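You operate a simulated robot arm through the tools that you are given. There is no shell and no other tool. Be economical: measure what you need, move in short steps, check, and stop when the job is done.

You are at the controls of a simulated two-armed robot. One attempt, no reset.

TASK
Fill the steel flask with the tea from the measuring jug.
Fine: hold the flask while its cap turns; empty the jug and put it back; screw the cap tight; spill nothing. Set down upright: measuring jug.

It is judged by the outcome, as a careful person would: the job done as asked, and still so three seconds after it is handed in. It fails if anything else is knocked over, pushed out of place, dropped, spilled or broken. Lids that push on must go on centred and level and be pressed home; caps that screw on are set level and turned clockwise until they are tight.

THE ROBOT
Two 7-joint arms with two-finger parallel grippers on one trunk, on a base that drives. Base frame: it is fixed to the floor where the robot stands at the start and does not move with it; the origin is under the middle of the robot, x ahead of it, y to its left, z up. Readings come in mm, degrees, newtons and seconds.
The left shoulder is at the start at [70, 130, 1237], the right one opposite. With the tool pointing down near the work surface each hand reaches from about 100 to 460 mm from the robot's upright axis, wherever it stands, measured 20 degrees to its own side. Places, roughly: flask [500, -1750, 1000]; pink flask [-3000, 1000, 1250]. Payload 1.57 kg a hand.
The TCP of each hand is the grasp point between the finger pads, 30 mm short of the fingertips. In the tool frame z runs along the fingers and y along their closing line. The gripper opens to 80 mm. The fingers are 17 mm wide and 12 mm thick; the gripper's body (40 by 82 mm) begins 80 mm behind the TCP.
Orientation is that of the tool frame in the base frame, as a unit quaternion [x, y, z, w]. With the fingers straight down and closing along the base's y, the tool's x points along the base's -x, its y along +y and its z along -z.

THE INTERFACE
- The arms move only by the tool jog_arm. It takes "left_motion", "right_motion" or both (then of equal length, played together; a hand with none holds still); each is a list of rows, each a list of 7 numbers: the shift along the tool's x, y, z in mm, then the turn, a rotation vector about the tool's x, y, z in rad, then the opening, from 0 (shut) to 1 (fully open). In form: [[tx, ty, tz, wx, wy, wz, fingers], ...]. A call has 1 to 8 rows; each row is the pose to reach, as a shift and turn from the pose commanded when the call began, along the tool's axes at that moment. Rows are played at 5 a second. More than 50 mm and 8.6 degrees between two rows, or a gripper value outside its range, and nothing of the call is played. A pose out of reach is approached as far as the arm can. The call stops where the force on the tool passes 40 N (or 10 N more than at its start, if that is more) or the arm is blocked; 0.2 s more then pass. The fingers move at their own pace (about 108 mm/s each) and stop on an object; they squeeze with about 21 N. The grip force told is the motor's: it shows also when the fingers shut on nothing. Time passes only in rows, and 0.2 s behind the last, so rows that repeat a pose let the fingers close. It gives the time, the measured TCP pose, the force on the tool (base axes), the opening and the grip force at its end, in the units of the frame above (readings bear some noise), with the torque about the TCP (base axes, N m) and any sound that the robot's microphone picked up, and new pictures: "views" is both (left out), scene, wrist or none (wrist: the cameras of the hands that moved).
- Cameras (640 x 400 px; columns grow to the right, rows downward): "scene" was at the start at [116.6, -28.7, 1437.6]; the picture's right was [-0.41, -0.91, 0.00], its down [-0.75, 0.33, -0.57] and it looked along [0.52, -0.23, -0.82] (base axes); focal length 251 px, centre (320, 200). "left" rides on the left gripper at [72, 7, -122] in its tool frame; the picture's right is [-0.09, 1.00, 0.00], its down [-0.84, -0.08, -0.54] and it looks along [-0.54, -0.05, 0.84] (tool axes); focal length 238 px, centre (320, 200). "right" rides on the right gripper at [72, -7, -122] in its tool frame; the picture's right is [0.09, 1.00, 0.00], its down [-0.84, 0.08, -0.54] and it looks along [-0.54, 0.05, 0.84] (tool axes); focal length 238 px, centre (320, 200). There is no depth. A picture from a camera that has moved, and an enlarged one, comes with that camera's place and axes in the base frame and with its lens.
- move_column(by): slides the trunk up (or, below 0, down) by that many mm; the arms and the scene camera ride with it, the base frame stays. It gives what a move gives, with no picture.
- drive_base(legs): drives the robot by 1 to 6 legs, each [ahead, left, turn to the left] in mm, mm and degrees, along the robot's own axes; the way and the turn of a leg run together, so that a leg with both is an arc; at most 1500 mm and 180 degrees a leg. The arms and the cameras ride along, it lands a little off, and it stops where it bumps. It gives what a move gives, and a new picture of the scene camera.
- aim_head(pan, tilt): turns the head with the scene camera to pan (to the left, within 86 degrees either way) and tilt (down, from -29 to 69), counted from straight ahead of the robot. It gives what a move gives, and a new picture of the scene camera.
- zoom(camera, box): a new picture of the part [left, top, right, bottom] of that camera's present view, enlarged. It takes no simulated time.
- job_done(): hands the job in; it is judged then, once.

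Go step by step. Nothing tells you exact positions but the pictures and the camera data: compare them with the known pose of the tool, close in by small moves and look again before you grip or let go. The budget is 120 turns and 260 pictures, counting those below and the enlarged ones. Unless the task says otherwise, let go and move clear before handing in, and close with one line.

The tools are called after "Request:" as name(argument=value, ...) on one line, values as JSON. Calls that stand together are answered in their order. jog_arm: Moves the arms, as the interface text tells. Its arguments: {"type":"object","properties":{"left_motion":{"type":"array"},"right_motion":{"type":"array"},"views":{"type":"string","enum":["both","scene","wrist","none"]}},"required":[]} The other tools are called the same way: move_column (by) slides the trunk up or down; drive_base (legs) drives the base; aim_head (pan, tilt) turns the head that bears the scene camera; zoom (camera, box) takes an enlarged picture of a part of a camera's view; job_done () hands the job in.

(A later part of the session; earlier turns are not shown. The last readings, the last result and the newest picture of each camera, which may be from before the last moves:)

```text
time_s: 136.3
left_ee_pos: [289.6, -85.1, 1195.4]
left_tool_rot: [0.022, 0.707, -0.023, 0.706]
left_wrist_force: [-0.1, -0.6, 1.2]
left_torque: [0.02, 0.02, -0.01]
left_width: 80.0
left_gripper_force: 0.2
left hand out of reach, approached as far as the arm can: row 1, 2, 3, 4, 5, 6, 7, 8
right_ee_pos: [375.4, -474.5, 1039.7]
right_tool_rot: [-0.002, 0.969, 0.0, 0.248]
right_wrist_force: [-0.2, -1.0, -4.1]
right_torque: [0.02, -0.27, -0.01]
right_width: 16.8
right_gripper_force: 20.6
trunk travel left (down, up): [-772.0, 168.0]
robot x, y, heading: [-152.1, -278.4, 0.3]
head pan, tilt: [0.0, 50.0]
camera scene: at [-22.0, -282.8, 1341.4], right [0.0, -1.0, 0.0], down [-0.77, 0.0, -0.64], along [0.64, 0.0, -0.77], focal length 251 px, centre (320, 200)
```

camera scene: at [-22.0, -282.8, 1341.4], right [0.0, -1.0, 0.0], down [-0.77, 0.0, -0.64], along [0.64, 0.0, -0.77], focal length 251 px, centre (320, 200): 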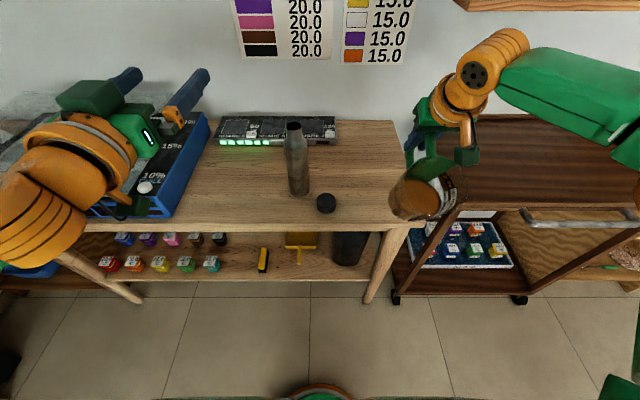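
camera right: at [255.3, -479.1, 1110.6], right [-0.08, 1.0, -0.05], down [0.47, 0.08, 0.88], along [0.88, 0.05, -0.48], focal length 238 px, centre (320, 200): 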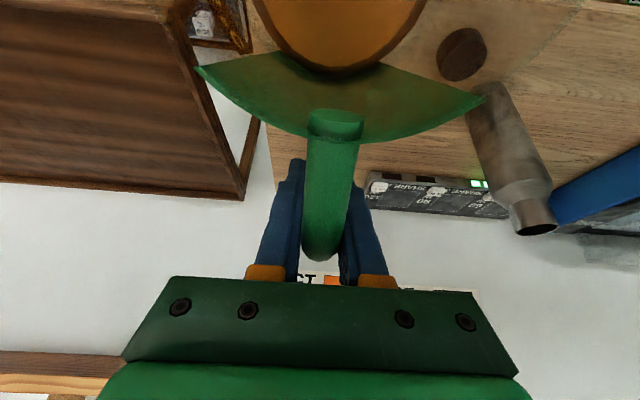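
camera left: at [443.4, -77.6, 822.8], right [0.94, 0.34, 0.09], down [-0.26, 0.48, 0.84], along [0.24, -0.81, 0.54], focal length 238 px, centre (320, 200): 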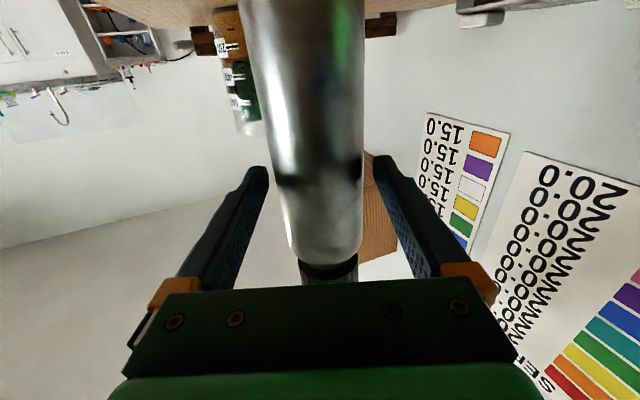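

The level end pose needs TCP ≥ ~445 mm ahead, so the flask should be at relative x≈395. Check the tea's margin to the rim at this 29° tilt.

Request:
zoom(camera="scene", box=[370, 120, 490, 230])

```text
3.64 times, centred on (430, 175) of scene
camera zoom: at [-22.0, -282.8, 1341.4], right [0.0, -1.0, 0.0], down [-0.77, 0.0, -0.64], along [0.64, 0.0, -0.77], focal length 911 px, centre (-80, 291)
```

zoom: 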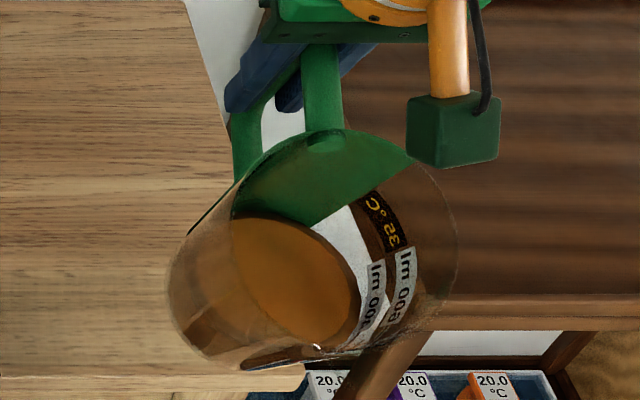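

Geometry: spill starts near 50° tilt; a 40° pre-tilt is safe. Test the drive-in pose: TCP ≈ 558 ahead, z 1170, tilt 40°.

Request:
jog_arm(right_motion=[[-22, 0, -25, 0, -0.05, 0, 0], [-45, 1, -50, 0, -0.1, 0, 0], [-67, 2, -75, 0, -0.15, 0, 0], [-89, 2, -100, 0, -0.2, 0, 0]], views="both")

```text
time_s: 137.3
left_ee_pos: [287.1, -82.4, 1195.3]
left_tool_rot: [0.021, 0.708, -0.024, 0.706]
left_wrist_force: [-0.3, 0.2, 0.1]
left_torque: [-0.05, -0.01, -0.01]
left_width: 79.9
left_gripper_force: 0.0
right_ee_pos: [385.8, -476.8, 1144.4]
right_tool_rot: [-0.001, 0.939, -0.001, 0.345]
right_wrist_force: [-1.4, -0.1, -4.1]
right_torque: [-0.01, -0.2, 0.0]
right_width: 16.7
right_gripper_force: 20.9
right hand out of reach, approached as far as the arm can: row 2, 3, 4
trunk travel left (down, up): [-772.0, 168.0]
robot x, y, heading: [-148.9, -282.1, -0.0]
head pan, tilt: [0.0, 50.0]
camera scene: at [-23.5, -280.9, 1341.6], right [0.0, -1.0, 0.0], down [-0.77, 0.0, -0.64], along [0.64, 0.0, -0.77], focal length 251 px, centre (320, 200)
camera right: at [253.1, -482.1, 1190.1], right [-0.07, 1.0, -0.06], down [0.29, 0.08, 0.95], along [0.96, 0.05, -0.29], focal length 238 px, centre (320, 200)
```

scene: 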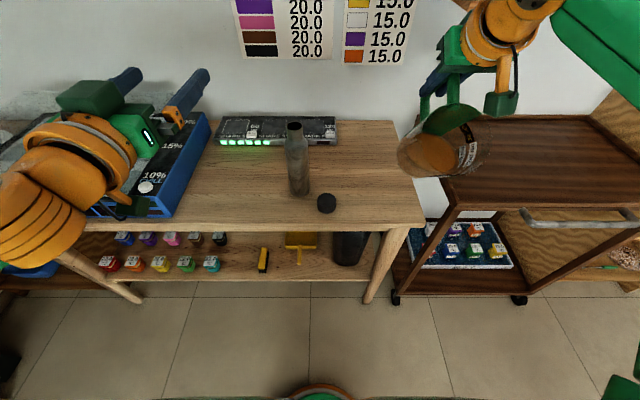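
right: 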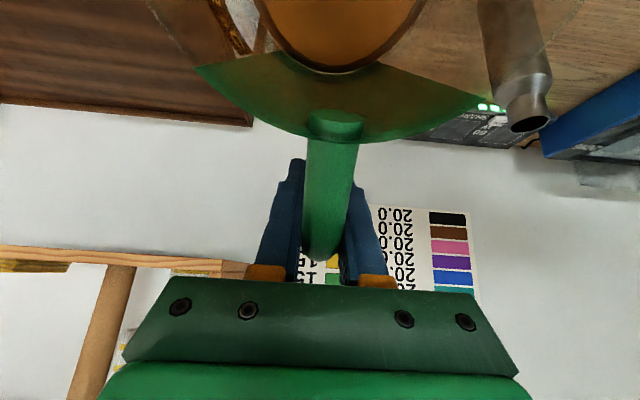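

Upper reach limits at this trunk height; raise the trunk 120 mm and retry.

Request:
move_column(by=120)

Request:
jog_arm(right_motion=[[15, 1, 28, 0, 0, 0, 0], [30, 2, 56, 0, 0, 0, 0], [45, 3, 85, 0, 0, 0, 0]], views="none")

```text
time_s: 138.8
left_ee_pos: [288.9, -83.7, 1315.3]
left_tool_rot: [0.023, 0.707, -0.025, 0.706]
left_wrist_force: [-0.3, -0.5, 0.3]
left_torque: [0.01, 0.01, 0.02]
left_width: 80.0
left_gripper_force: 0.1
right_ee_pos: [386.4, -478.9, 1264.6]
right_tool_rot: [-0.001, 0.939, -0.001, 0.344]
right_wrist_force: [0.1, 0.0, -4.8]
right_torque: [0.02, -0.21, 0.0]
right_width: 16.6
right_gripper_force: 20.8
trunk travel left (down, up): [-892.0, 48.0]
robot x, y, heading: [-151.5, -282.5, 0.2]
head pan, tilt: [0.0, 50.0]
```

```text
time_s: 139.6
left_ee_pos: [289.1, -83.3, 1315.7]
left_tool_rot: [0.021, 0.708, -0.025, 0.705]
left_wrist_force: [0.8, 0.3, 0.2]
left_torque: [0.0, -0.02, -0.04]
left_width: 79.9
left_gripper_force: 0.1
right_ee_pos: [408.1, -476.1, 1168.0]
right_tool_rot: [-0.001, 0.939, -0.001, 0.343]
right_wrist_force: [-0.2, -0.1, -4.4]
right_torque: [0.02, -0.21, 0.01]
right_width: 16.9
right_gripper_force: 20.4
trunk travel left (down, up): [-892.0, 48.0]
robot x, y, heading: [-154.1, -283.3, -0.1]
head pan, tilt: [0.0, 50.0]
```

Reachable now. Test lowering by 83 mm (right) and, mirrored, the level end pose with the left.

Request:
jog_arm(left_motion=[[34, 0, 0, 0, 0, 0, 1], [68, 0, 0, 0, 0, 0, 1], [102, 0, 4, 0, 0, 0, 1], [136, 0, 8, 0, 0, 0, 1]], right_motion=[[14, 0, 16, 0, 0, 0, 0], [27, 0, 32, 0, 0, 0, 0], [40, 0, 47, 0, 0, 0, 0], [54, 0, 63, 0, 0, 0, 0]], views="none")

Request:
jog_arm(left_motion=[[0, 0, -10, 0, 0, 0, 1], [0, 0, -20, 0, 0, 0, 1], [0, 0, -30, 0, 0, 0, 1], [0, 0, -40, 0, 0, 0, 1]], right_motion=[[-14, 0, -16, 0, 0, 0, 0], [-27, 0, -32, 0, 0, 0, 0], [-40, 0, -47, 0, 0, 0, 0], [-54, 0, -63, 0, 0, 0, 0]], views="scene")

```text
time_s: 140.6
left_ee_pos: [294.9, -81.8, 1293.7]
left_tool_rot: [0.022, 0.707, -0.024, 0.706]
left_wrist_force: [-0.4, 0.7, 0.1]
left_torque: [0.01, 0.0, 0.01]
left_width: 79.7
left_gripper_force: 0.1
left hand out of reach, approached as far as the arm can: row 1, 2, 3, 4
right_ee_pos: [403.3, -478.9, 1088.2]
right_tool_rot: [-0.001, 0.939, 0.0, 0.345]
right_wrist_force: [0.1, -0.5, -3.9]
right_torque: [-0.02, -0.18, 0.01]
right_width: 17.0
right_gripper_force: 21.3
right hand out of reach, approached as far as the arm can: row 4
trunk travel left (down, up): [-892.0, 48.0]
robot x, y, heading: [-149.1, -283.7, 0.3]
head pan, tilt: [0.0, 50.0]
```

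```text
time_s: 141.6
left_ee_pos: [290.3, -73.6, 1304.0]
left_tool_rot: [0.022, 0.707, -0.025, 0.706]
left_wrist_force: [0.3, 0.2, 0.0]
left_torque: [0.05, -0.05, 0.01]
left_width: 80.0
left_gripper_force: 0.0
left hand out of reach, approached as far as the arm can: row 1, 2, 3, 4
right_ee_pos: [402.5, -476.9, 1171.8]
right_tool_rot: [-0.002, 0.939, -0.001, 0.345]
right_wrist_force: [0.1, -0.7, -4.5]
right_torque: [0.03, -0.18, -0.02]
right_width: 16.9
right_gripper_force: 21.0
trunk travel left (down, up): [-892.0, 48.0]
robot x, y, heading: [-151.9, -280.8, -0.2]
head pan, tilt: [0.0, 50.0]
camera scene: at [-23.7, -281.6, 1461.6], right [0.0, -1.0, 0.0], down [-0.77, 0.0, -0.64], along [0.64, 0.0, -0.77], focal length 251 px, centre (320, 200)
```

scene: 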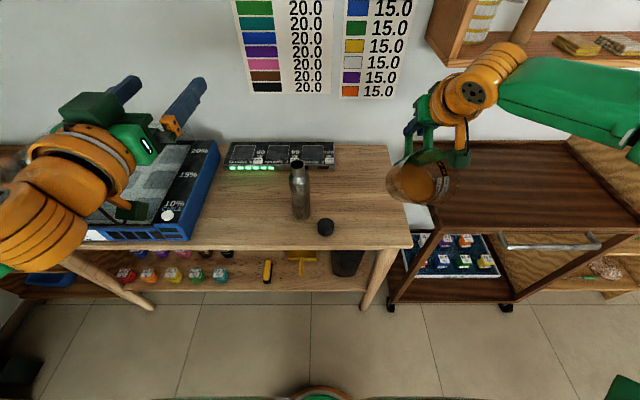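

The right pour start works, but a level, straight-ahead end pose isn't reachable low. Level poses with inward yaw worked before, so test (with the left as mirror) an end pose yawed 45° inward.

Request:
jog_arm(left_motion=[[0, -10, -7, 0.14, 0, 0, 1], [20, -20, -14, 0.28, 0, 0, 1], [45, -30, -21, 0.42, 0, 0, 1], [70, -40, -28, 0.56, 0, 0, 1], [97, -50, -35, 0.7, 0, 0, 1], [124, -60, -41, 0.72, 0, 0, 1]], views="none")

```text
time_s: 143.0
left_ee_pos: [245.1, -130.6, 1177.1]
left_tool_rot: [0.268, 0.654, -0.272, 0.653]
left_wrist_force: [-0.1, 0.4, 0.1]
left_torque: [0.0, 0.01, 0.0]
left_width: 80.3
left_gripper_force: 0.2
left hand out of reach, approached as far as the arm can: row 3
right_ee_pos: [403.9, -476.0, 1171.5]
right_tool_rot: [-0.001, 0.939, -0.001, 0.344]
right_wrist_force: [-0.8, -0.8, -3.6]
right_torque: [0.03, -0.16, 0.02]
right_width: 16.9
right_gripper_force: 21.2
trunk travel left (down, up): [-892.0, 48.0]
robot x, y, heading: [-153.1, -284.8, 0.1]
head pan, tilt: [0.0, 50.0]
```

That end pose is exactly reachable. Now test the right's start pose with 45° inward yaw (tilt still a safe 40°).

Request:
jog_arm(right_motion=[[10, 20, -9, -0.085, 0, -0.1, 0], [20, 39, -17, -0.17, 0, -0.199, 0], [31, 59, -26, -0.255, 0, -0.299, 0], [41, 79, -35, -0.339, 0, -0.399, 0], [51, 98, -44, -0.424, 0, -0.498, 0], [62, 118, -52, -0.509, 0, -0.598, 0]], views="both")

```text
time_s: 144.4
left_ee_pos: [245.0, -129.5, 1177.8]
left_tool_rot: [0.268, 0.654, -0.272, 0.653]
left_wrist_force: [0.3, 0.1, -0.1]
left_torque: [-0.01, -0.01, -0.03]
left_width: 80.2
left_gripper_force: 0.0
right_ee_pos: [322.4, -357.6, 1170.6]
right_tool_rot: [-0.361, 0.867, 0.131, 0.317]
right_wrist_force: [0.6, -1.1, -4.0]
right_torque: [0.12, -0.14, 0.01]
right_width: 16.7
right_gripper_force: 20.6
trunk travel left (down, up): [-892.0, 48.0]
robot x, y, heading: [-152.9, -279.9, 0.1]
head pan, tilt: [0.0, 50.0]
camera scene: at [-23.2, -281.3, 1461.6], right [0.0, -1.0, 0.0], down [-0.77, 0.0, -0.64], along [0.64, 0.0, -0.77], focal length 251 px, centre (320, 200)
camera right: at [234.4, -456.0, 1217.2], right [-0.76, 0.65, -0.06], down [0.15, 0.26, 0.95], along [0.64, 0.71, -0.29], focal length 238 px, centre (320, 200)
```

scene: 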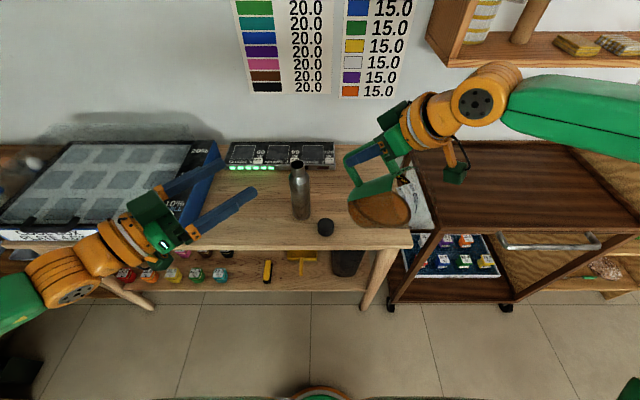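
right: 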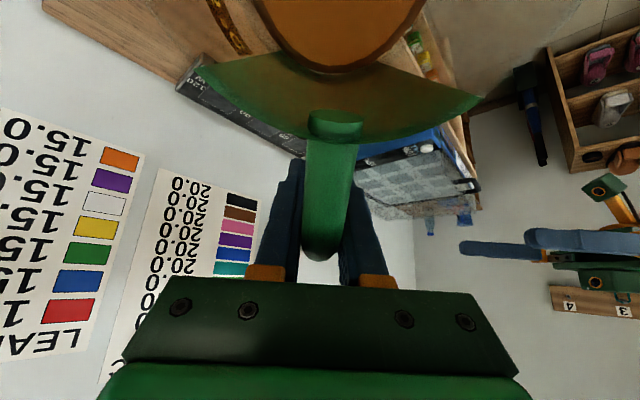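

Perfectly reachable. Zoom to measure the spout tip relative to the hand.

Request:
zoom(camera="scene", box=[320, 130, 440, 240])

```text
3.64 times, centred on (380, 185) of scene
camera zoom: at [-23.2, -281.3, 1461.6], right [0.0, -1.0, 0.0], down [-0.77, 0.0, -0.64], along [0.64, 0.0, -0.77], focal length 911 px, centre (102, 254)
```

zoom: 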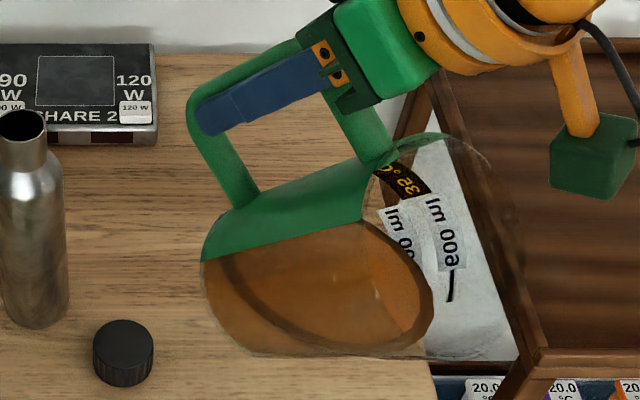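

The measured spout offset matches my model (162 mm back, 62 mm below TCP), and the tea still has ~50 mm margin. Raise 25 mm, then drive in so the spout comes over the flask.

Request:
jog_arm(right_motion=[[-8, 0, -10, 0, 0, 0, 0], [-16, 0, -19, 0, 0, 0, 0]], views="none")

Request:
drive_base(legs=[[0, 127, 0], [0, 127, 0], [130, 0, 0], [100, 0, 0]])

```text
time_s: 145.0
left_ee_pos: [244.5, -129.3, 1177.2]
left_tool_rot: [0.269, 0.653, -0.273, 0.653]
left_wrist_force: [0.4, 0.4, 0.9]
left_torque: [0.01, -0.02, 0.01]
left_width: 80.2
left_gripper_force: 0.1
right_ee_pos: [321.4, -357.4, 1196.5]
right_tool_rot: [-0.36, 0.867, 0.131, 0.317]
right_wrist_force: [0.2, 0.0, -4.3]
right_torque: [0.09, -0.12, -0.01]
right_width: 16.8
right_gripper_force: 21.0
trunk travel left (down, up): [-892.0, 48.0]
robot x, y, heading: [-149.6, -282.5, -0.2]
head pan, tilt: [0.0, 50.0]
```

```text
time_s: 148.7
left_ee_pos: [466.2, 124.6, 1179.6]
left_tool_rot: [0.268, 0.652, -0.27, 0.655]
left_wrist_force: [-0.5, 0.1, -0.8]
left_torque: [0.02, 0.0, 0.03]
left_width: 79.9
left_gripper_force: 0.2
right_ee_pos: [544.7, -103.3, 1198.9]
right_tool_rot: [-0.362, 0.866, 0.131, 0.32]
right_wrist_force: [-0.7, -0.8, -2.7]
right_torque: [0.13, -0.17, 0.0]
right_width: 16.7
right_gripper_force: 20.6
trunk travel left (down, up): [-892.0, 48.0]
robot x, y, heading: [76.0, -29.2, 0.3]
head pan, tilt: [0.0, 50.0]
camera scene: at [196.9, -28.1, 1462.3], right [0.0, -1.0, 0.0], down [-0.76, 0.0, -0.65], along [0.65, 0.0, -0.76], focal length 251 px, centre (320, 200)
```

scene: 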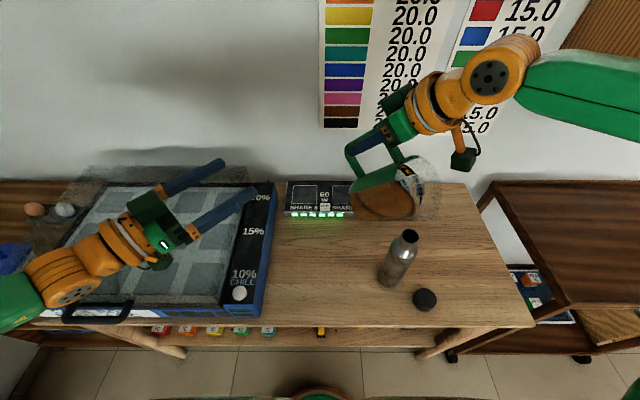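

In front of the bench; flask and jug in view. Zoom to locate mouth and spout precisely.

Request:
zoom(camera="scene", box=[340, 130, 480, 300])

Request:
zoom(camera="right", box=[0, 0, 640, 400])

```text
2.35 times, centred on (410, 215) of scene
camera zoom: at [196.9, -28.1, 1462.3], right [0.0, -1.0, 0.0], down [-0.76, 0.0, -0.65], along [0.65, 0.0, -0.76], focal length 590 px, centre (108, 165)
```

zoom: 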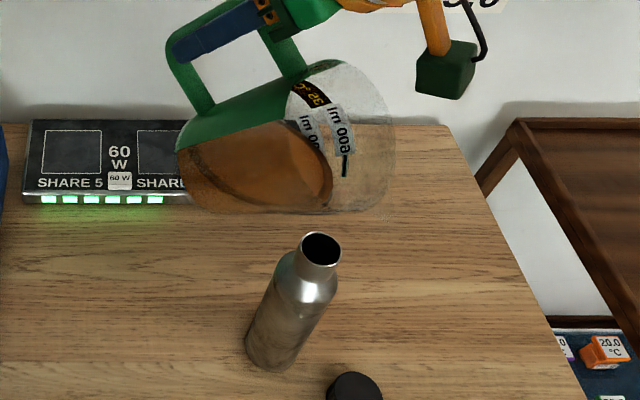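

```text
1.00 times, centred on (320, 200) of right (not enlarged: the box is as wide or as high as the picture)
camera zoom: at [455.4, -201.8, 1244.4], right [-0.76, 0.65, -0.06], down [0.14, 0.26, 0.95], along [0.64, 0.71, -0.29], focal length 238 px, centre (320, 200)
```

zoom: 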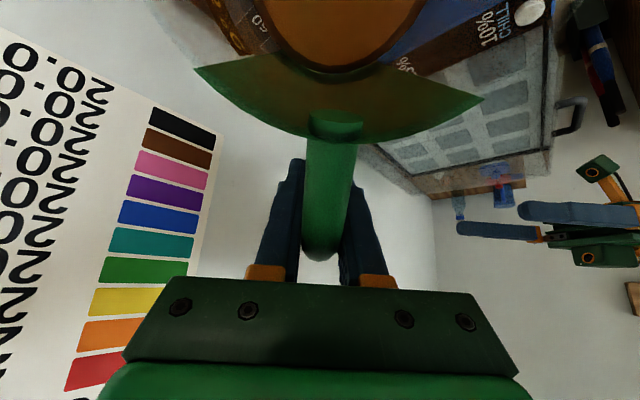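

Cross-check the mouth position with the left wrist camera.

Request:
zoom(camera="left", box=[0, 0, 640, 400])

Request:
zoom(camera="scene", box=[370, 220, 430, 260])

```text
1.00 times, centred on (320, 200) of left (not enlarged: the box is as wide or as high as the picture)
camera zoom: at [385.2, 214.5, 1107.5], right [0.7, 0.71, 0.09], down [-0.44, 0.33, 0.83], along [0.56, -0.62, 0.54], focal length 238 px, centre (320, 200)
```

zoom: 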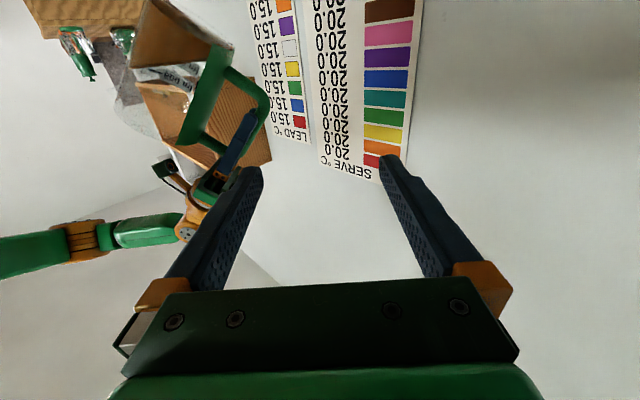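

```text
10.00 times, centred on (400, 240) of scene
camera zoom: at [196.9, -28.1, 1462.3], right [0.0, -1.0, 0.0], down [-0.76, 0.0, -0.65], along [0.65, 0.0, -0.76], focal length 2506 px, centre (-480, -200)
```

zoom: 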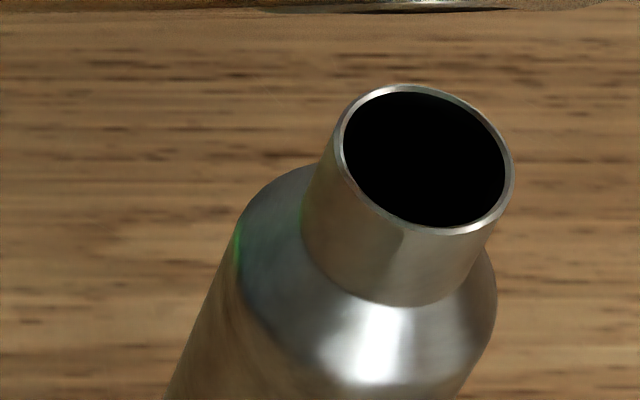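

Let the robot settle, then re-measure.

Request:
jog_arm(right_motion=[[0, 0, 0, 0, 0, 0, 0], [0, 0, 0, 0, 0, 0, 0]], views="none")

Request:
zoom(camera="scene", box=[340, 160, 460, 300])

```text
time_s: 149.3
left_ee_pos: [468.9, 123.8, 1178.4]
left_tool_rot: [0.268, 0.654, -0.27, 0.654]
left_wrist_force: [0.2, -0.5, 1.2]
left_torque: [0.01, -0.01, 0.01]
left_width: 79.9
left_gripper_force: 0.1
right_ee_pos: [547.8, -103.7, 1197.8]
right_tool_rot: [-0.363, 0.866, 0.131, 0.318]
right_wrist_force: [-0.2, -0.2, -3.6]
right_torque: [0.14, -0.16, -0.03]
right_width: 16.8
right_gripper_force: 20.5
trunk travel left (down, up): [-892.0, 48.0]
robot x, y, heading: [77.6, -30.3, 0.2]
head pan, tilt: [0.0, 50.0]
```

```text
2.86 times, centred on (400, 230) of scene
camera zoom: at [201.7, -28.3, 1461.9], right [0.0, -1.0, 0.0], down [-0.77, 0.0, -0.64], along [0.64, 0.0, -0.77], focal length 716 px, centre (91, 114)
```

zoom: 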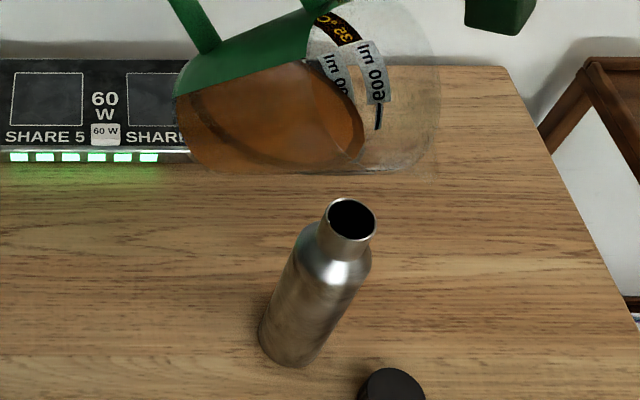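

Mouth ≈ (485,-224,992); spout tip ≈ (432,-219,1136). Drive 50 mm ahead to bring the spout over the mouth.

Request:
drive_base(legs=[[50, 0, 0]])

Request:
jog_arm(right_motion=[[0, 0, 0, 0, 0, 0, 0], [0, 0, 0, 0, 0, 0, 0]], views="none")

Request:
zoom(camera="scene", box=[340, 150, 460, 290])

```text
time_s: 150.2
left_ee_pos: [513.1, 122.6, 1180.6]
left_tool_rot: [0.268, 0.652, -0.27, 0.656]
left_wrist_force: [-2.0, 0.1, 0.1]
left_torque: [0.02, 0.01, 0.04]
left_width: 79.7
left_gripper_force: 0.0
right_ee_pos: [590.9, -104.1, 1200.2]
right_tool_rot: [-0.363, 0.865, 0.132, 0.32]
right_wrist_force: [-0.6, -0.9, -5.0]
right_torque: [0.11, -0.19, -0.06]
right_width: 17.0
right_gripper_force: 21.0
trunk travel left (down, up): [-892.0, 48.0]
robot x, y, heading: [125.5, -27.6, 0.4]
head pan, tilt: [0.0, 50.0]
camera scene: at [243.6, -28.2, 1462.5], right [0.0, -1.0, 0.0], down [-0.76, 0.0, -0.65], along [0.65, 0.0, -0.76], focal length 251 px, centre (320, 200)
```

scene: 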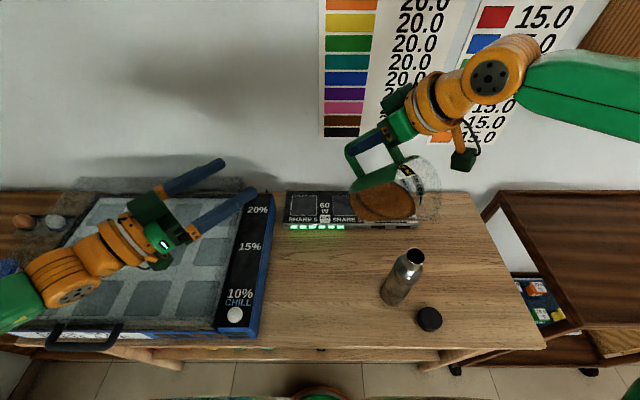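

```text
time_s: 150.8
left_ee_pos: [517.9, 124.3, 1178.4]
left_tool_rot: [0.269, 0.653, -0.271, 0.654]
left_wrist_force: [-0.5, 0.4, 0.2]
left_torque: [0.02, -0.03, 0.0]
left_width: 79.9
left_gripper_force: 0.0
right_ee_pos: [597.3, -103.6, 1197.4]
right_tool_rot: [-0.363, 0.866, 0.132, 0.318]
right_wrist_force: [0.5, 0.3, -3.7]
right_torque: [0.15, -0.15, 0.01]
right_width: 16.8
right_gripper_force: 21.1
trunk travel left (down, up): [-892.0, 48.0]
robot x, y, heading: [126.4, -28.3, 0.2]
head pan, tilt: [0.0, 50.0]
```

```text
2.86 times, centred on (400, 220) of scene
camera zoom: at [251.4, -28.2, 1461.8], right [0.0, -1.0, 0.0], down [-0.77, 0.0, -0.64], along [0.64, 0.0, -0.77], focal length 716 px, centre (91, 143)
```

zoom: 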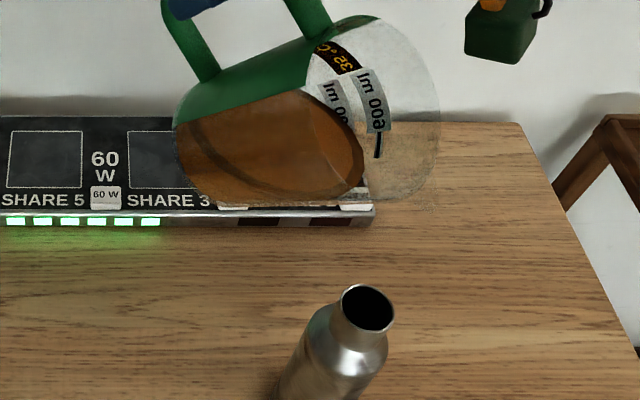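

Spout is within a few mm above the mouth line. Lower it 85 mm (spout to ≈ z 1050) with a small correction.

Request:
jog_arm(right_motion=[[13, -1.5, 17, 0, 0, 0, 0], [26, -3, 34, 0, 0, 0, 0], [39, -4.5, 50, 0, 0, 0, 0], [52, -5.7, 67, 0, 0, 0, 0]], views="none")

Request:
zoom(camera="scene", box=[350, 180, 450, 290])

```text
time_s: 151.8
left_ee_pos: [522.0, 123.3, 1177.2]
left_tool_rot: [0.268, 0.654, -0.273, 0.653]
left_wrist_force: [0.2, 0.2, -0.2]
left_torque: [0.0, 0.0, -0.02]
left_width: 80.1
left_gripper_force: 0.1
right_ee_pos: [606.2, -105.9, 1109.2]
right_tool_rot: [-0.361, 0.867, 0.132, 0.317]
right_wrist_force: [0.6, -0.7, -2.9]
right_torque: [0.15, -0.13, 0.01]
right_width: 16.6
right_gripper_force: 20.5
trunk travel left (down, up): [-892.0, 48.0]
robot x, y, heading: [124.9, -28.2, 0.5]
head pan, tilt: [0.0, 50.0]
```

```text
3.64 times, centred on (400, 235) of scene
camera zoom: at [255.2, -28.2, 1461.5], right [0.0, -1.0, 0.0], down [-0.77, 0.0, -0.64], along [0.64, 0.0, -0.77], focal length 911 px, centre (29, 73)
```

zoom: 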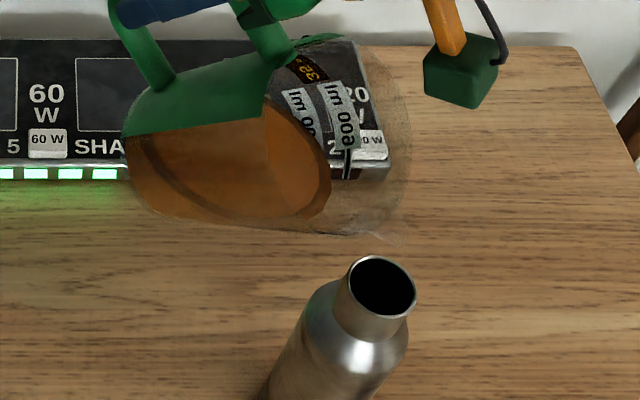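

Spout is aligned over the mouth, ~55 mm above. By the observed level, pouring starts near 60°. Tilt on to 56° about the spout tip, lowering it to ~25 mm above the mouth, then look.

Request:
jog_arm(right_motion=[[4.4, 0, 0.3, 0, -0.0175, 0, 0], [8.1, 0, 2.8, 0, -0.035, 0, 0], [11.8, 0, 5.1, 0, -0.0524, 0, 0], [14.9, 0, 6.8, 0, -0.07, 0, 0], [14.1, 0, 3.9, 0, -0.0873, 0, 0], [13.4, 0, 0.9, 0, -0.1047, 0, 0], [12.8, 0, -2.1, 0, -0.1222, 0, 0], [12.2, 0, -5.2, 0, -0.1396, 0, 0]], views="none")

Request:
jog_arm(right_motion=[[-1.4, 0, -4.4, 0, -0.0262, 0, 0], [-2.7, 0, -8.9, 0, -0.0524, 0, 0], [-3.8, 0, -13.3, 0, -0.0785, 0, 0], [-4.9, 0, -17.7, 0, -0.1047, 0, 0], [-5.8, 0, -22.3, 0, -0.1309, 0, 0]], views="none")

Request:
zoom(camera="scene", box=[350, 180, 450, 290])

```text
time_s: 153.6
left_ee_pos: [521.4, 123.1, 1178.6]
left_tool_rot: [0.266, 0.655, -0.27, 0.654]
left_wrist_force: [-0.3, 0.8, -0.7]
left_torque: [0.02, -0.03, 0.01]
left_width: 79.8
left_gripper_force: 0.1
right_ee_pos: [596.2, -114.6, 1107.5]
right_tool_rot: [-0.353, 0.842, 0.158, 0.376]
right_wrist_force: [-0.3, 0.1, -3.4]
right_torque: [0.09, -0.14, -0.03]
right_width: 16.6
right_gripper_force: 20.9
trunk travel left (down, up): [-892.0, 48.0]
robot x, y, heading: [126.2, -27.8, 0.5]
head pan, tilt: [0.0, 50.0]
```

```text
time_s: 154.8
left_ee_pos: [522.0, 124.3, 1177.9]
left_tool_rot: [0.268, 0.654, -0.271, 0.654]
left_wrist_force: [0.4, -1.0, -0.2]
left_torque: [0.0, 0.0, 0.01]
left_width: 80.0
left_gripper_force: 0.1
right_ee_pos: [587.5, -125.1, 1126.8]
right_tool_rot: [-0.341, 0.816, 0.18, 0.431]
right_wrist_force: [-0.3, -0.1, -4.9]
right_torque: [0.09, -0.07, -0.05]
right_width: 16.8
right_gripper_force: 20.8
trunk travel left (down, up): [-892.0, 48.0]
robot x, y, heading: [125.4, -27.1, 0.1]
head pan, tilt: [0.0, 50.0]
```

```text
3.64 times, centred on (400, 235) of scene
camera zoom: at [253.7, -28.5, 1461.6], right [0.0, -1.0, 0.0], down [-0.77, 0.0, -0.64], along [0.64, 0.0, -0.77], focal length 911 px, centre (29, 73)
```

zoom: 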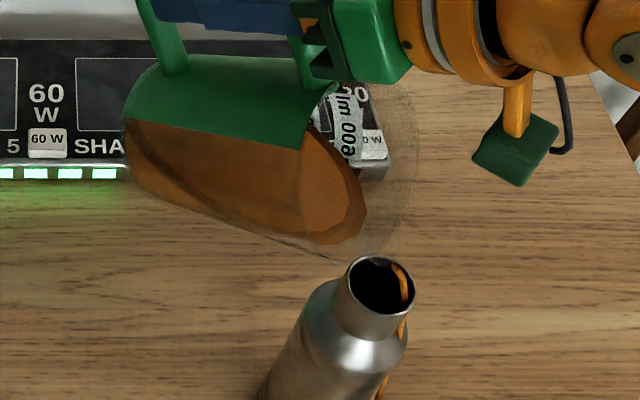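

The stream has started and overshoots the mouth toward the near-right side. Tilt back at once.

Request:
jog_arm(right_motion=[[6, 0, 13.5, 0, 0.1, 0, 0], [11.4, 0, 26.9, 0, 0.166, 0, 0]], views="none")

Request:
zoom(camera="scene", box=[340, 180, 460, 330])

```text
time_s: 155.4
left_ee_pos: [522.2, 125.0, 1176.5]
left_tool_rot: [0.267, 0.655, -0.271, 0.654]
left_wrist_force: [0.2, 0.1, 0.6]
left_torque: [0.0, 0.01, -0.07]
left_width: 80.1
left_gripper_force: 0.0
right_ee_pos: [600.7, -112.3, 1100.9]
right_tool_rot: [-0.354, 0.849, 0.151, 0.361]
right_wrist_force: [-0.1, 0.4, -4.2]
right_torque: [0.09, -0.11, 0.01]
right_width: 16.5
right_gripper_force: 21.1
trunk travel left (down, up): [-892.0, 48.0]
robot x, y, heading: [127.5, -28.6, 0.5]
head pan, tilt: [0.0, 50.0]
```

```text
2.67 times, centred on (400, 255) of scene
camera zoom: at [255.3, -27.3, 1461.4], right [0.0, -1.0, 0.0], down [-0.77, 0.0, -0.64], along [0.64, 0.0, -0.77], focal length 668 px, centre (107, 53)
```

zoom: 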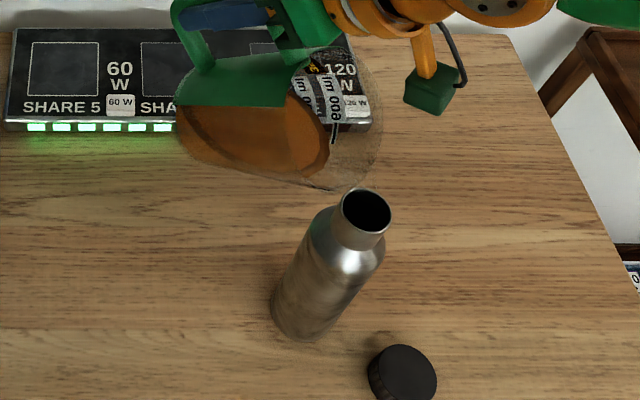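

No puddle seen; the stream landed ~16 mm beyond the mouth centre. I shift the spout ~10 mm back and lower (14 mm above the mouth), then resume slowly and look.

Request:
jog_arm(right_motion=[[1, 1.8, -1, 0, -0.02, 0, 0], [0.7, 1.8, -3.5, 0, -0.05, 0, 0], [0.3, 1.8, -6, 0, -0.08, 0, 0], [-0.2, 1.8, -8.5, 0, -0.11, 0, 0], [-0.6, 1.8, -10.8, 0, -0.136, 0, 0]], views="none")

Request:
jog_arm(right_motion=[[-0.9, 0, -3, 0, -0.0175, 0, 0], [-1.8, 0, -5.9, 0, -0.035, 0, 0]], views="none")

Request:
zoom(camera="scene", box=[350, 180, 450, 290])

```text
time_s: 156.6
left_ee_pos: [518.7, 124.7, 1178.8]
left_tool_rot: [0.268, 0.653, -0.271, 0.654]
left_wrist_force: [-0.8, 0.0, -0.2]
left_torque: [0.0, 0.0, 0.0]
left_width: 79.9
left_gripper_force: 0.1
right_ee_pos: [592.0, -116.5, 1110.5]
right_tool_rot: [-0.344, 0.822, 0.174, 0.42]
right_wrist_force: [0.2, -0.1, 2.9]
right_torque: [-0.53, 0.41, 0.12]
right_width: 16.7
right_gripper_force: 21.3
trunk travel left (down, up): [-892.0, 48.0]
robot x, y, heading: [123.0, -31.9, 0.4]
head pan, tilt: [0.0, 50.0]
```

```text
time_s: 157.2
left_ee_pos: [519.4, 124.4, 1178.4]
left_tool_rot: [0.268, 0.654, -0.27, 0.654]
left_wrist_force: [-0.3, -0.3, 0.4]
left_torque: [-0.02, 0.04, -0.02]
left_width: 80.4
left_gripper_force: 0.0
right_ee_pos: [589.3, -119.3, 1115.4]
right_tool_rot: [-0.341, 0.814, 0.182, 0.434]
right_wrist_force: [0.6, -0.7, 1.7]
right_torque: [-0.49, 0.44, 0.04]
right_width: 16.9
right_gripper_force: 20.6
trunk travel left (down, up): [-892.0, 48.0]
robot x, y, heading: [123.7, -28.1, 0.3]
head pan, tilt: [0.0, 50.0]
```

```text
3.64 times, centred on (400, 235) of scene
camera zoom: at [252.9, -28.3, 1461.7], right [0.0, -1.0, 0.0], down [-0.77, 0.0, -0.64], along [0.64, 0.0, -0.77], focal length 911 px, centre (29, 73)
```

zoom: 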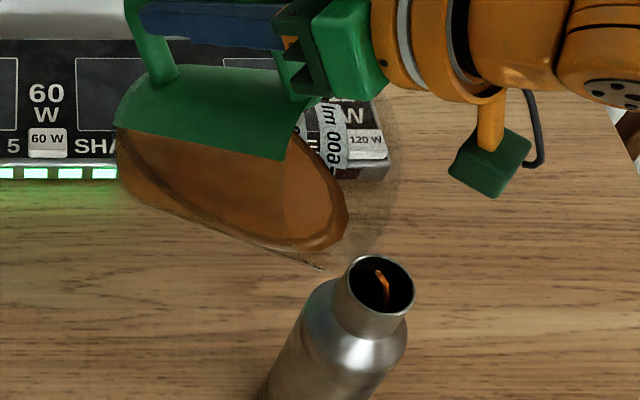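

The stream now falls into the middle of the mouth, but the lip seems to rest lightly on the rim. Raise 4 mm and continue slowly.

Request:
jog_arm(right_motion=[[-3.3, 0, -2.2, 0, 0, 0, 0], [-4.2, 0, -5.2, 0, -0.0175, 0, 0], [-5.1, 0, -8.2, 0, -0.035, 0, 0], [-6, 0, -11, 0, -0.0524, 0, 0], [-6.7, 0, -14, 0, -0.07, 0, 0]], views="none")

Request:
zoom(camera="scene", box=[350, 180, 450, 290])

```text
time_s: 158.4
left_ee_pos: [520.7, 123.7, 1178.0]
left_tool_rot: [0.266, 0.654, -0.272, 0.653]
left_wrist_force: [0.2, 0.0, -0.4]
left_torque: [0.0, 0.04, 0.02]
left_width: 79.9
left_gripper_force: 0.0
right_ee_pos: [585.0, -124.5, 1127.9]
right_tool_rot: [-0.334, 0.799, 0.193, 0.461]
right_wrist_force: [0.7, 0.0, -3.4]
right_torque: [0.06, -0.06, -0.04]
right_width: 16.8
right_gripper_force: 20.8
trunk travel left (down, up): [-892.0, 48.0]
robot x, y, heading: [122.3, -27.7, 0.2]
head pan, tilt: [0.0, 50.0]
```

```text
3.64 times, centred on (400, 235) of scene
camera zoom: at [253.7, -28.5, 1461.6], right [0.0, -1.0, 0.0], down [-0.77, 0.0, -0.64], along [0.64, 0.0, -0.77], focal length 911 px, centre (29, 73)
```

zoom: 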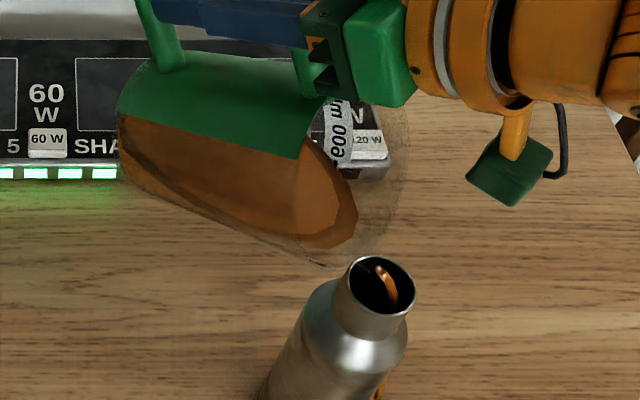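

Contact cleared; the stream enters near the front rim. Shift the spout back 5 mm and continue at a slower tilt, then check.

Request:
jog_arm(right_motion=[[-2.5, 0, 4.3, 0, 0, 0, 0], [-3.2, 0, 2.2, 0, -0.0131, 0, 0], [-3.9, 0, 0, 0, -0.0262, 0, 0], [-4.6, 0, -2.3, 0, -0.0393, 0, 0], [-5.2, 0, -4.5, 0, -0.0524, 0, 0]], views="none")

Request:
zoom(camera="scene", box=[350, 180, 450, 310])

```text
time_s: 159.6
left_ee_pos: [521.4, 124.6, 1178.0]
left_tool_rot: [0.268, 0.654, -0.272, 0.653]
left_wrist_force: [-0.5, -0.3, 0.3]
left_torque: [0.01, -0.01, -0.02]
left_width: 79.6
left_gripper_force: 0.0
right_ee_pos: [583.1, -125.6, 1135.7]
right_tool_rot: [-0.328, 0.787, 0.201, 0.482]
right_wrist_force: [0.6, -0.1, -4.3]
right_torque: [0.07, -0.06, 0.01]
right_width: 16.6
right_gripper_force: 20.7
trunk travel left (down, up): [-892.0, 48.0]
robot x, y, heading: [125.2, -32.3, 0.2]
head pan, tilt: [0.0, 50.0]
```

```text
3.08 times, centred on (400, 245) of scene
camera zoom: at [253.8, -28.3, 1461.6], right [0.0, -1.0, 0.0], down [-0.77, 0.0, -0.64], along [0.64, 0.0, -0.77], focal length 771 px, centre (74, 62)
```

zoom: 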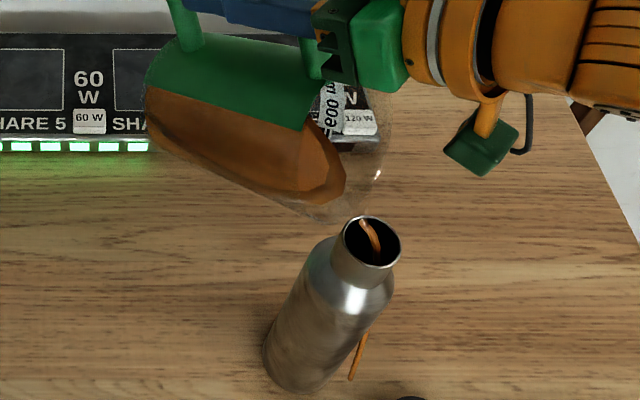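

The stream enters the mouth centrally. Continue tilting about the spout tip: 63→71→79°.

Request:
jog_arm(right_motion=[[-1, 0, -3, 0, -0.0175, 0, 0], [-1.8, 0, -5.9, 0, -0.0349, 0, 0], [-2.7, 0, -8.8, 0, -0.0524, 0, 0], [-3.4, 0, -11.7, 0, -0.0698, 0, 0], [-4.2, 0, -14.7, 0, -0.0873, 0, 0], [-4.9, 0, -17.7, 0, -0.1047, 0, 0], [-5.5, 0, -20.7, 0, -0.1222, 0, 0], [-6.1, 0, -23.7, 0, -0.1396, 0, 0]], views="none")

Request:
zoom(camera="scene", box=[350, 180, 450, 310])

```text
time_s: 161.4
left_ee_pos: [520.1, 124.1, 1177.2]
left_tool_rot: [0.267, 0.654, -0.271, 0.654]
left_wrist_force: [0.2, -0.8, -0.7]
left_torque: [0.02, 0.02, 0.0]
left_width: 79.9
left_gripper_force: 0.1
right_ee_pos: [571.2, -139.0, 1151.7]
right_tool_rot: [-0.315, 0.751, 0.224, 0.536]
right_wrist_force: [-1.3, 0.0, -1.8]
right_torque: [0.03, -0.02, 0.03]
right_width: 16.9
right_gripper_force: 21.0
trunk travel left (down, up): [-892.0, 48.0]
robot x, y, heading: [122.3, -28.6, 0.3]
head pan, tilt: [0.0, 50.0]
```

```text
3.08 times, centred on (400, 245) of scene
camera zoom: at [253.5, -28.3, 1461.6], right [0.0, -1.0, 0.0], down [-0.77, 0.0, -0.64], along [0.64, 0.0, -0.77], focal length 771 px, centre (74, 62)
```

zoom: 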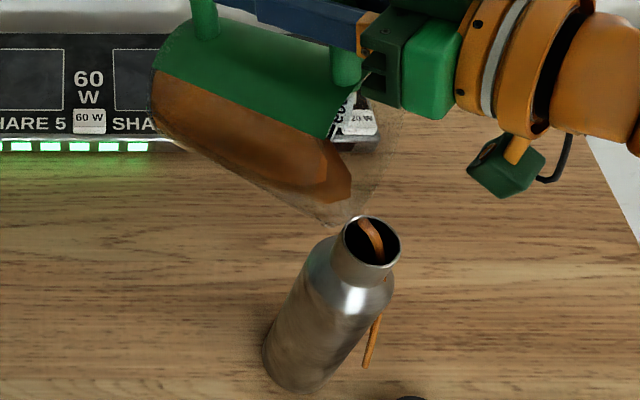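

Stream still enters, a bit toward the near rim. Shift the spout 4 mm back and continue to 79°.

Request:
jog_arm(right_motion=[[-1.8, 0, 2.4, 0, -0.0087, 0, 0], [-2.2, 0, 0.9, 0, -0.0175, 0, 0], [-3.1, 0, -2.1, 0, -0.0349, 0, 0], [-4, 0, -5.1, 0, -0.0524, 0, 0], [-4.7, 0, -8.1, 0, -0.0698, 0, 0], [-5.4, 0, -10.9, 0, -0.0873, 0, 0], [-6.1, 0, -13.9, 0, -0.1047, 0, 0], [-6.7, 0, -17, 0, -0.1222, 0, 0]], views="none")

Request:
zoom(camera="scene", box=[350, 180, 450, 310])

```text
time_s: 163.2
left_ee_pos: [520.9, 123.7, 1178.2]
left_tool_rot: [0.268, 0.654, -0.27, 0.654]
left_wrist_force: [-0.1, 0.1, 0.6]
left_torque: [0.03, -0.03, 0.01]
left_width: 80.3
left_gripper_force: 0.1
right_ee_pos: [560.7, -146.7, 1164.4]
right_tool_rot: [-0.3, 0.716, 0.244, 0.581]
right_wrist_force: [0.0, -0.3, -1.9]
right_torque: [0.0, 0.0, 0.01]
right_width: 16.8
right_gripper_force: 21.1
trunk travel left (down, up): [-892.0, 48.0]
robot x, y, heading: [123.9, -30.0, 0.3]
head pan, tilt: [0.0, 50.0]
```

```text
3.08 times, centred on (400, 245) of scene
camera zoom: at [253.0, -28.3, 1461.7], right [0.0, -1.0, 0.0], down [-0.77, 0.0, -0.64], along [0.64, 0.0, -0.77], focal length 771 px, centre (74, 62)
```

zoom: 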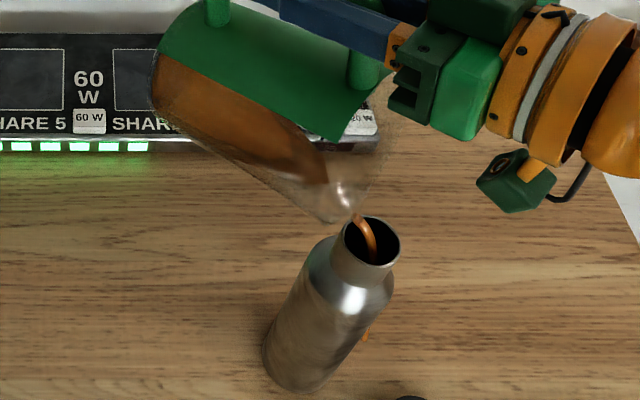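

Flow is fine and the jug is getting light. Continue to 88°, easing the tip forward as flow ebbs, then to 98° and hold to drain.

Request:
jog_arm(right_motion=[[-1.2, 0, -3.6, 0, -0.0218, 0, 0], [-2, 0, -8.3, 0, -0.0436, 0, 0], [-2.9, 0, -13, 0, -0.0654, 0, 0], [-3.6, 0, -17.7, 0, -0.0873, 0, 0], [-4.3, 0, -22.4, 0, -0.109, 0, 0], [-4.8, 0, -27.2, 0, -0.131, 0, 0], [-5.2, 0, -31.9, 0, -0.1527, 0, 0], [-5.6, 0, -36.6, 0, -0.1745, 0, 0]], views="none")

Request:
zoom(camera="scene", box=[350, 180, 450, 310])

Request:
jog_arm(right_motion=[[-1.8, 0, -6.9, 0, -0.0349, 0, 0], [-3.3, 0, -13.8, 0, -0.0698, 0, 0], [-4.7, 0, -19.8, 0, -0.1047, 0, 0], [-5.9, 0, -25.8, 0, -0.1396, 0, 0], [-6.9, 0, -31.9, 0, -0.1745, 0, 0], [-6.9, 0, -31.9, 0, -0.1745, 0, 0], [-6.9, 0, -31.9, 0, -0.1745, 0, 0]], views="none")

Request:
zoom(camera="scene", box=[340, 150, 460, 310])

```text
time_s: 165.0
left_ee_pos: [520.2, 123.7, 1178.0]
left_tool_rot: [0.267, 0.654, -0.271, 0.654]
left_wrist_force: [-0.5, 0.1, -1.4]
left_torque: [0.03, 0.0, 0.02]
left_width: 80.1
left_gripper_force: 0.0
right_ee_pos: [545.9, -158.6, 1170.8]
right_tool_rot: [-0.283, 0.688, 0.248, 0.62]
right_wrist_force: [-0.5, 0.5, -2.6]
right_torque: [-0.01, 0.03, 0.0]
right_width: 16.8
right_gripper_force: 20.8
right hand out of reach, approached as far as the arm can: row 2, 3, 4, 5, 6, 7, 8
trunk travel left (down, up): [-892.0, 48.0]
robot x, y, heading: [125.1, -31.4, 0.3]
head pan, tilt: [0.0, 50.0]
```

```text
3.08 times, centred on (400, 245) of scene
camera zoom: at [253.0, -28.1, 1461.7], right [0.0, -1.0, 0.0], down [-0.77, 0.0, -0.64], along [0.64, 0.0, -0.77], focal length 771 px, centre (74, 62)
```

zoom: 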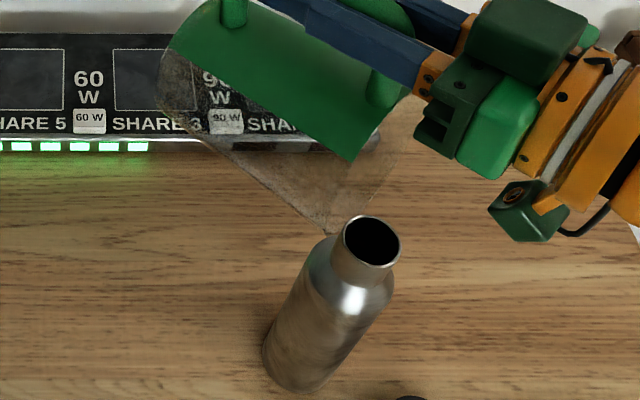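

```text
time_s: 166.6
left_ee_pos: [519.9, 123.8, 1179.2]
left_tool_rot: [0.269, 0.654, -0.271, 0.653]
left_wrist_force: [0.5, 0.5, 0.1]
left_torque: [-0.01, 0.01, 0.0]
left_width: 79.8
left_gripper_force: 0.0
right_ee_pos: [516.0, -172.8, 1177.2]
right_tool_rot: [-0.26, 0.633, 0.271, 0.677]
right_wrist_force: [-0.1, -0.5, -1.0]
right_torque: [-0.02, 0.01, 0.0]
right_width: 16.5
right_gripper_force: 21.0
right hand out of reach, approached as far as the arm can: row 1, 2, 3, 4, 5, 6, 7
trunk travel left (down, up): [-892.0, 48.0]
robot x, y, heading: [121.6, -29.3, 0.4]
head pan, tilt: [0.0, 50.0]
```

```text
2.50 times, centred on (400, 230) of scene
camera zoom: at [252.9, -29.3, 1461.7], right [0.0, -1.0, 0.0], down [-0.77, 0.0, -0.64], along [0.64, 0.0, -0.77], focal length 626 px, centre (120, 125)
```

zoom: 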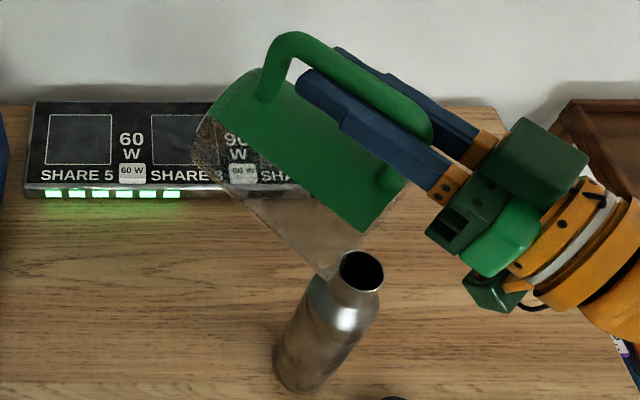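

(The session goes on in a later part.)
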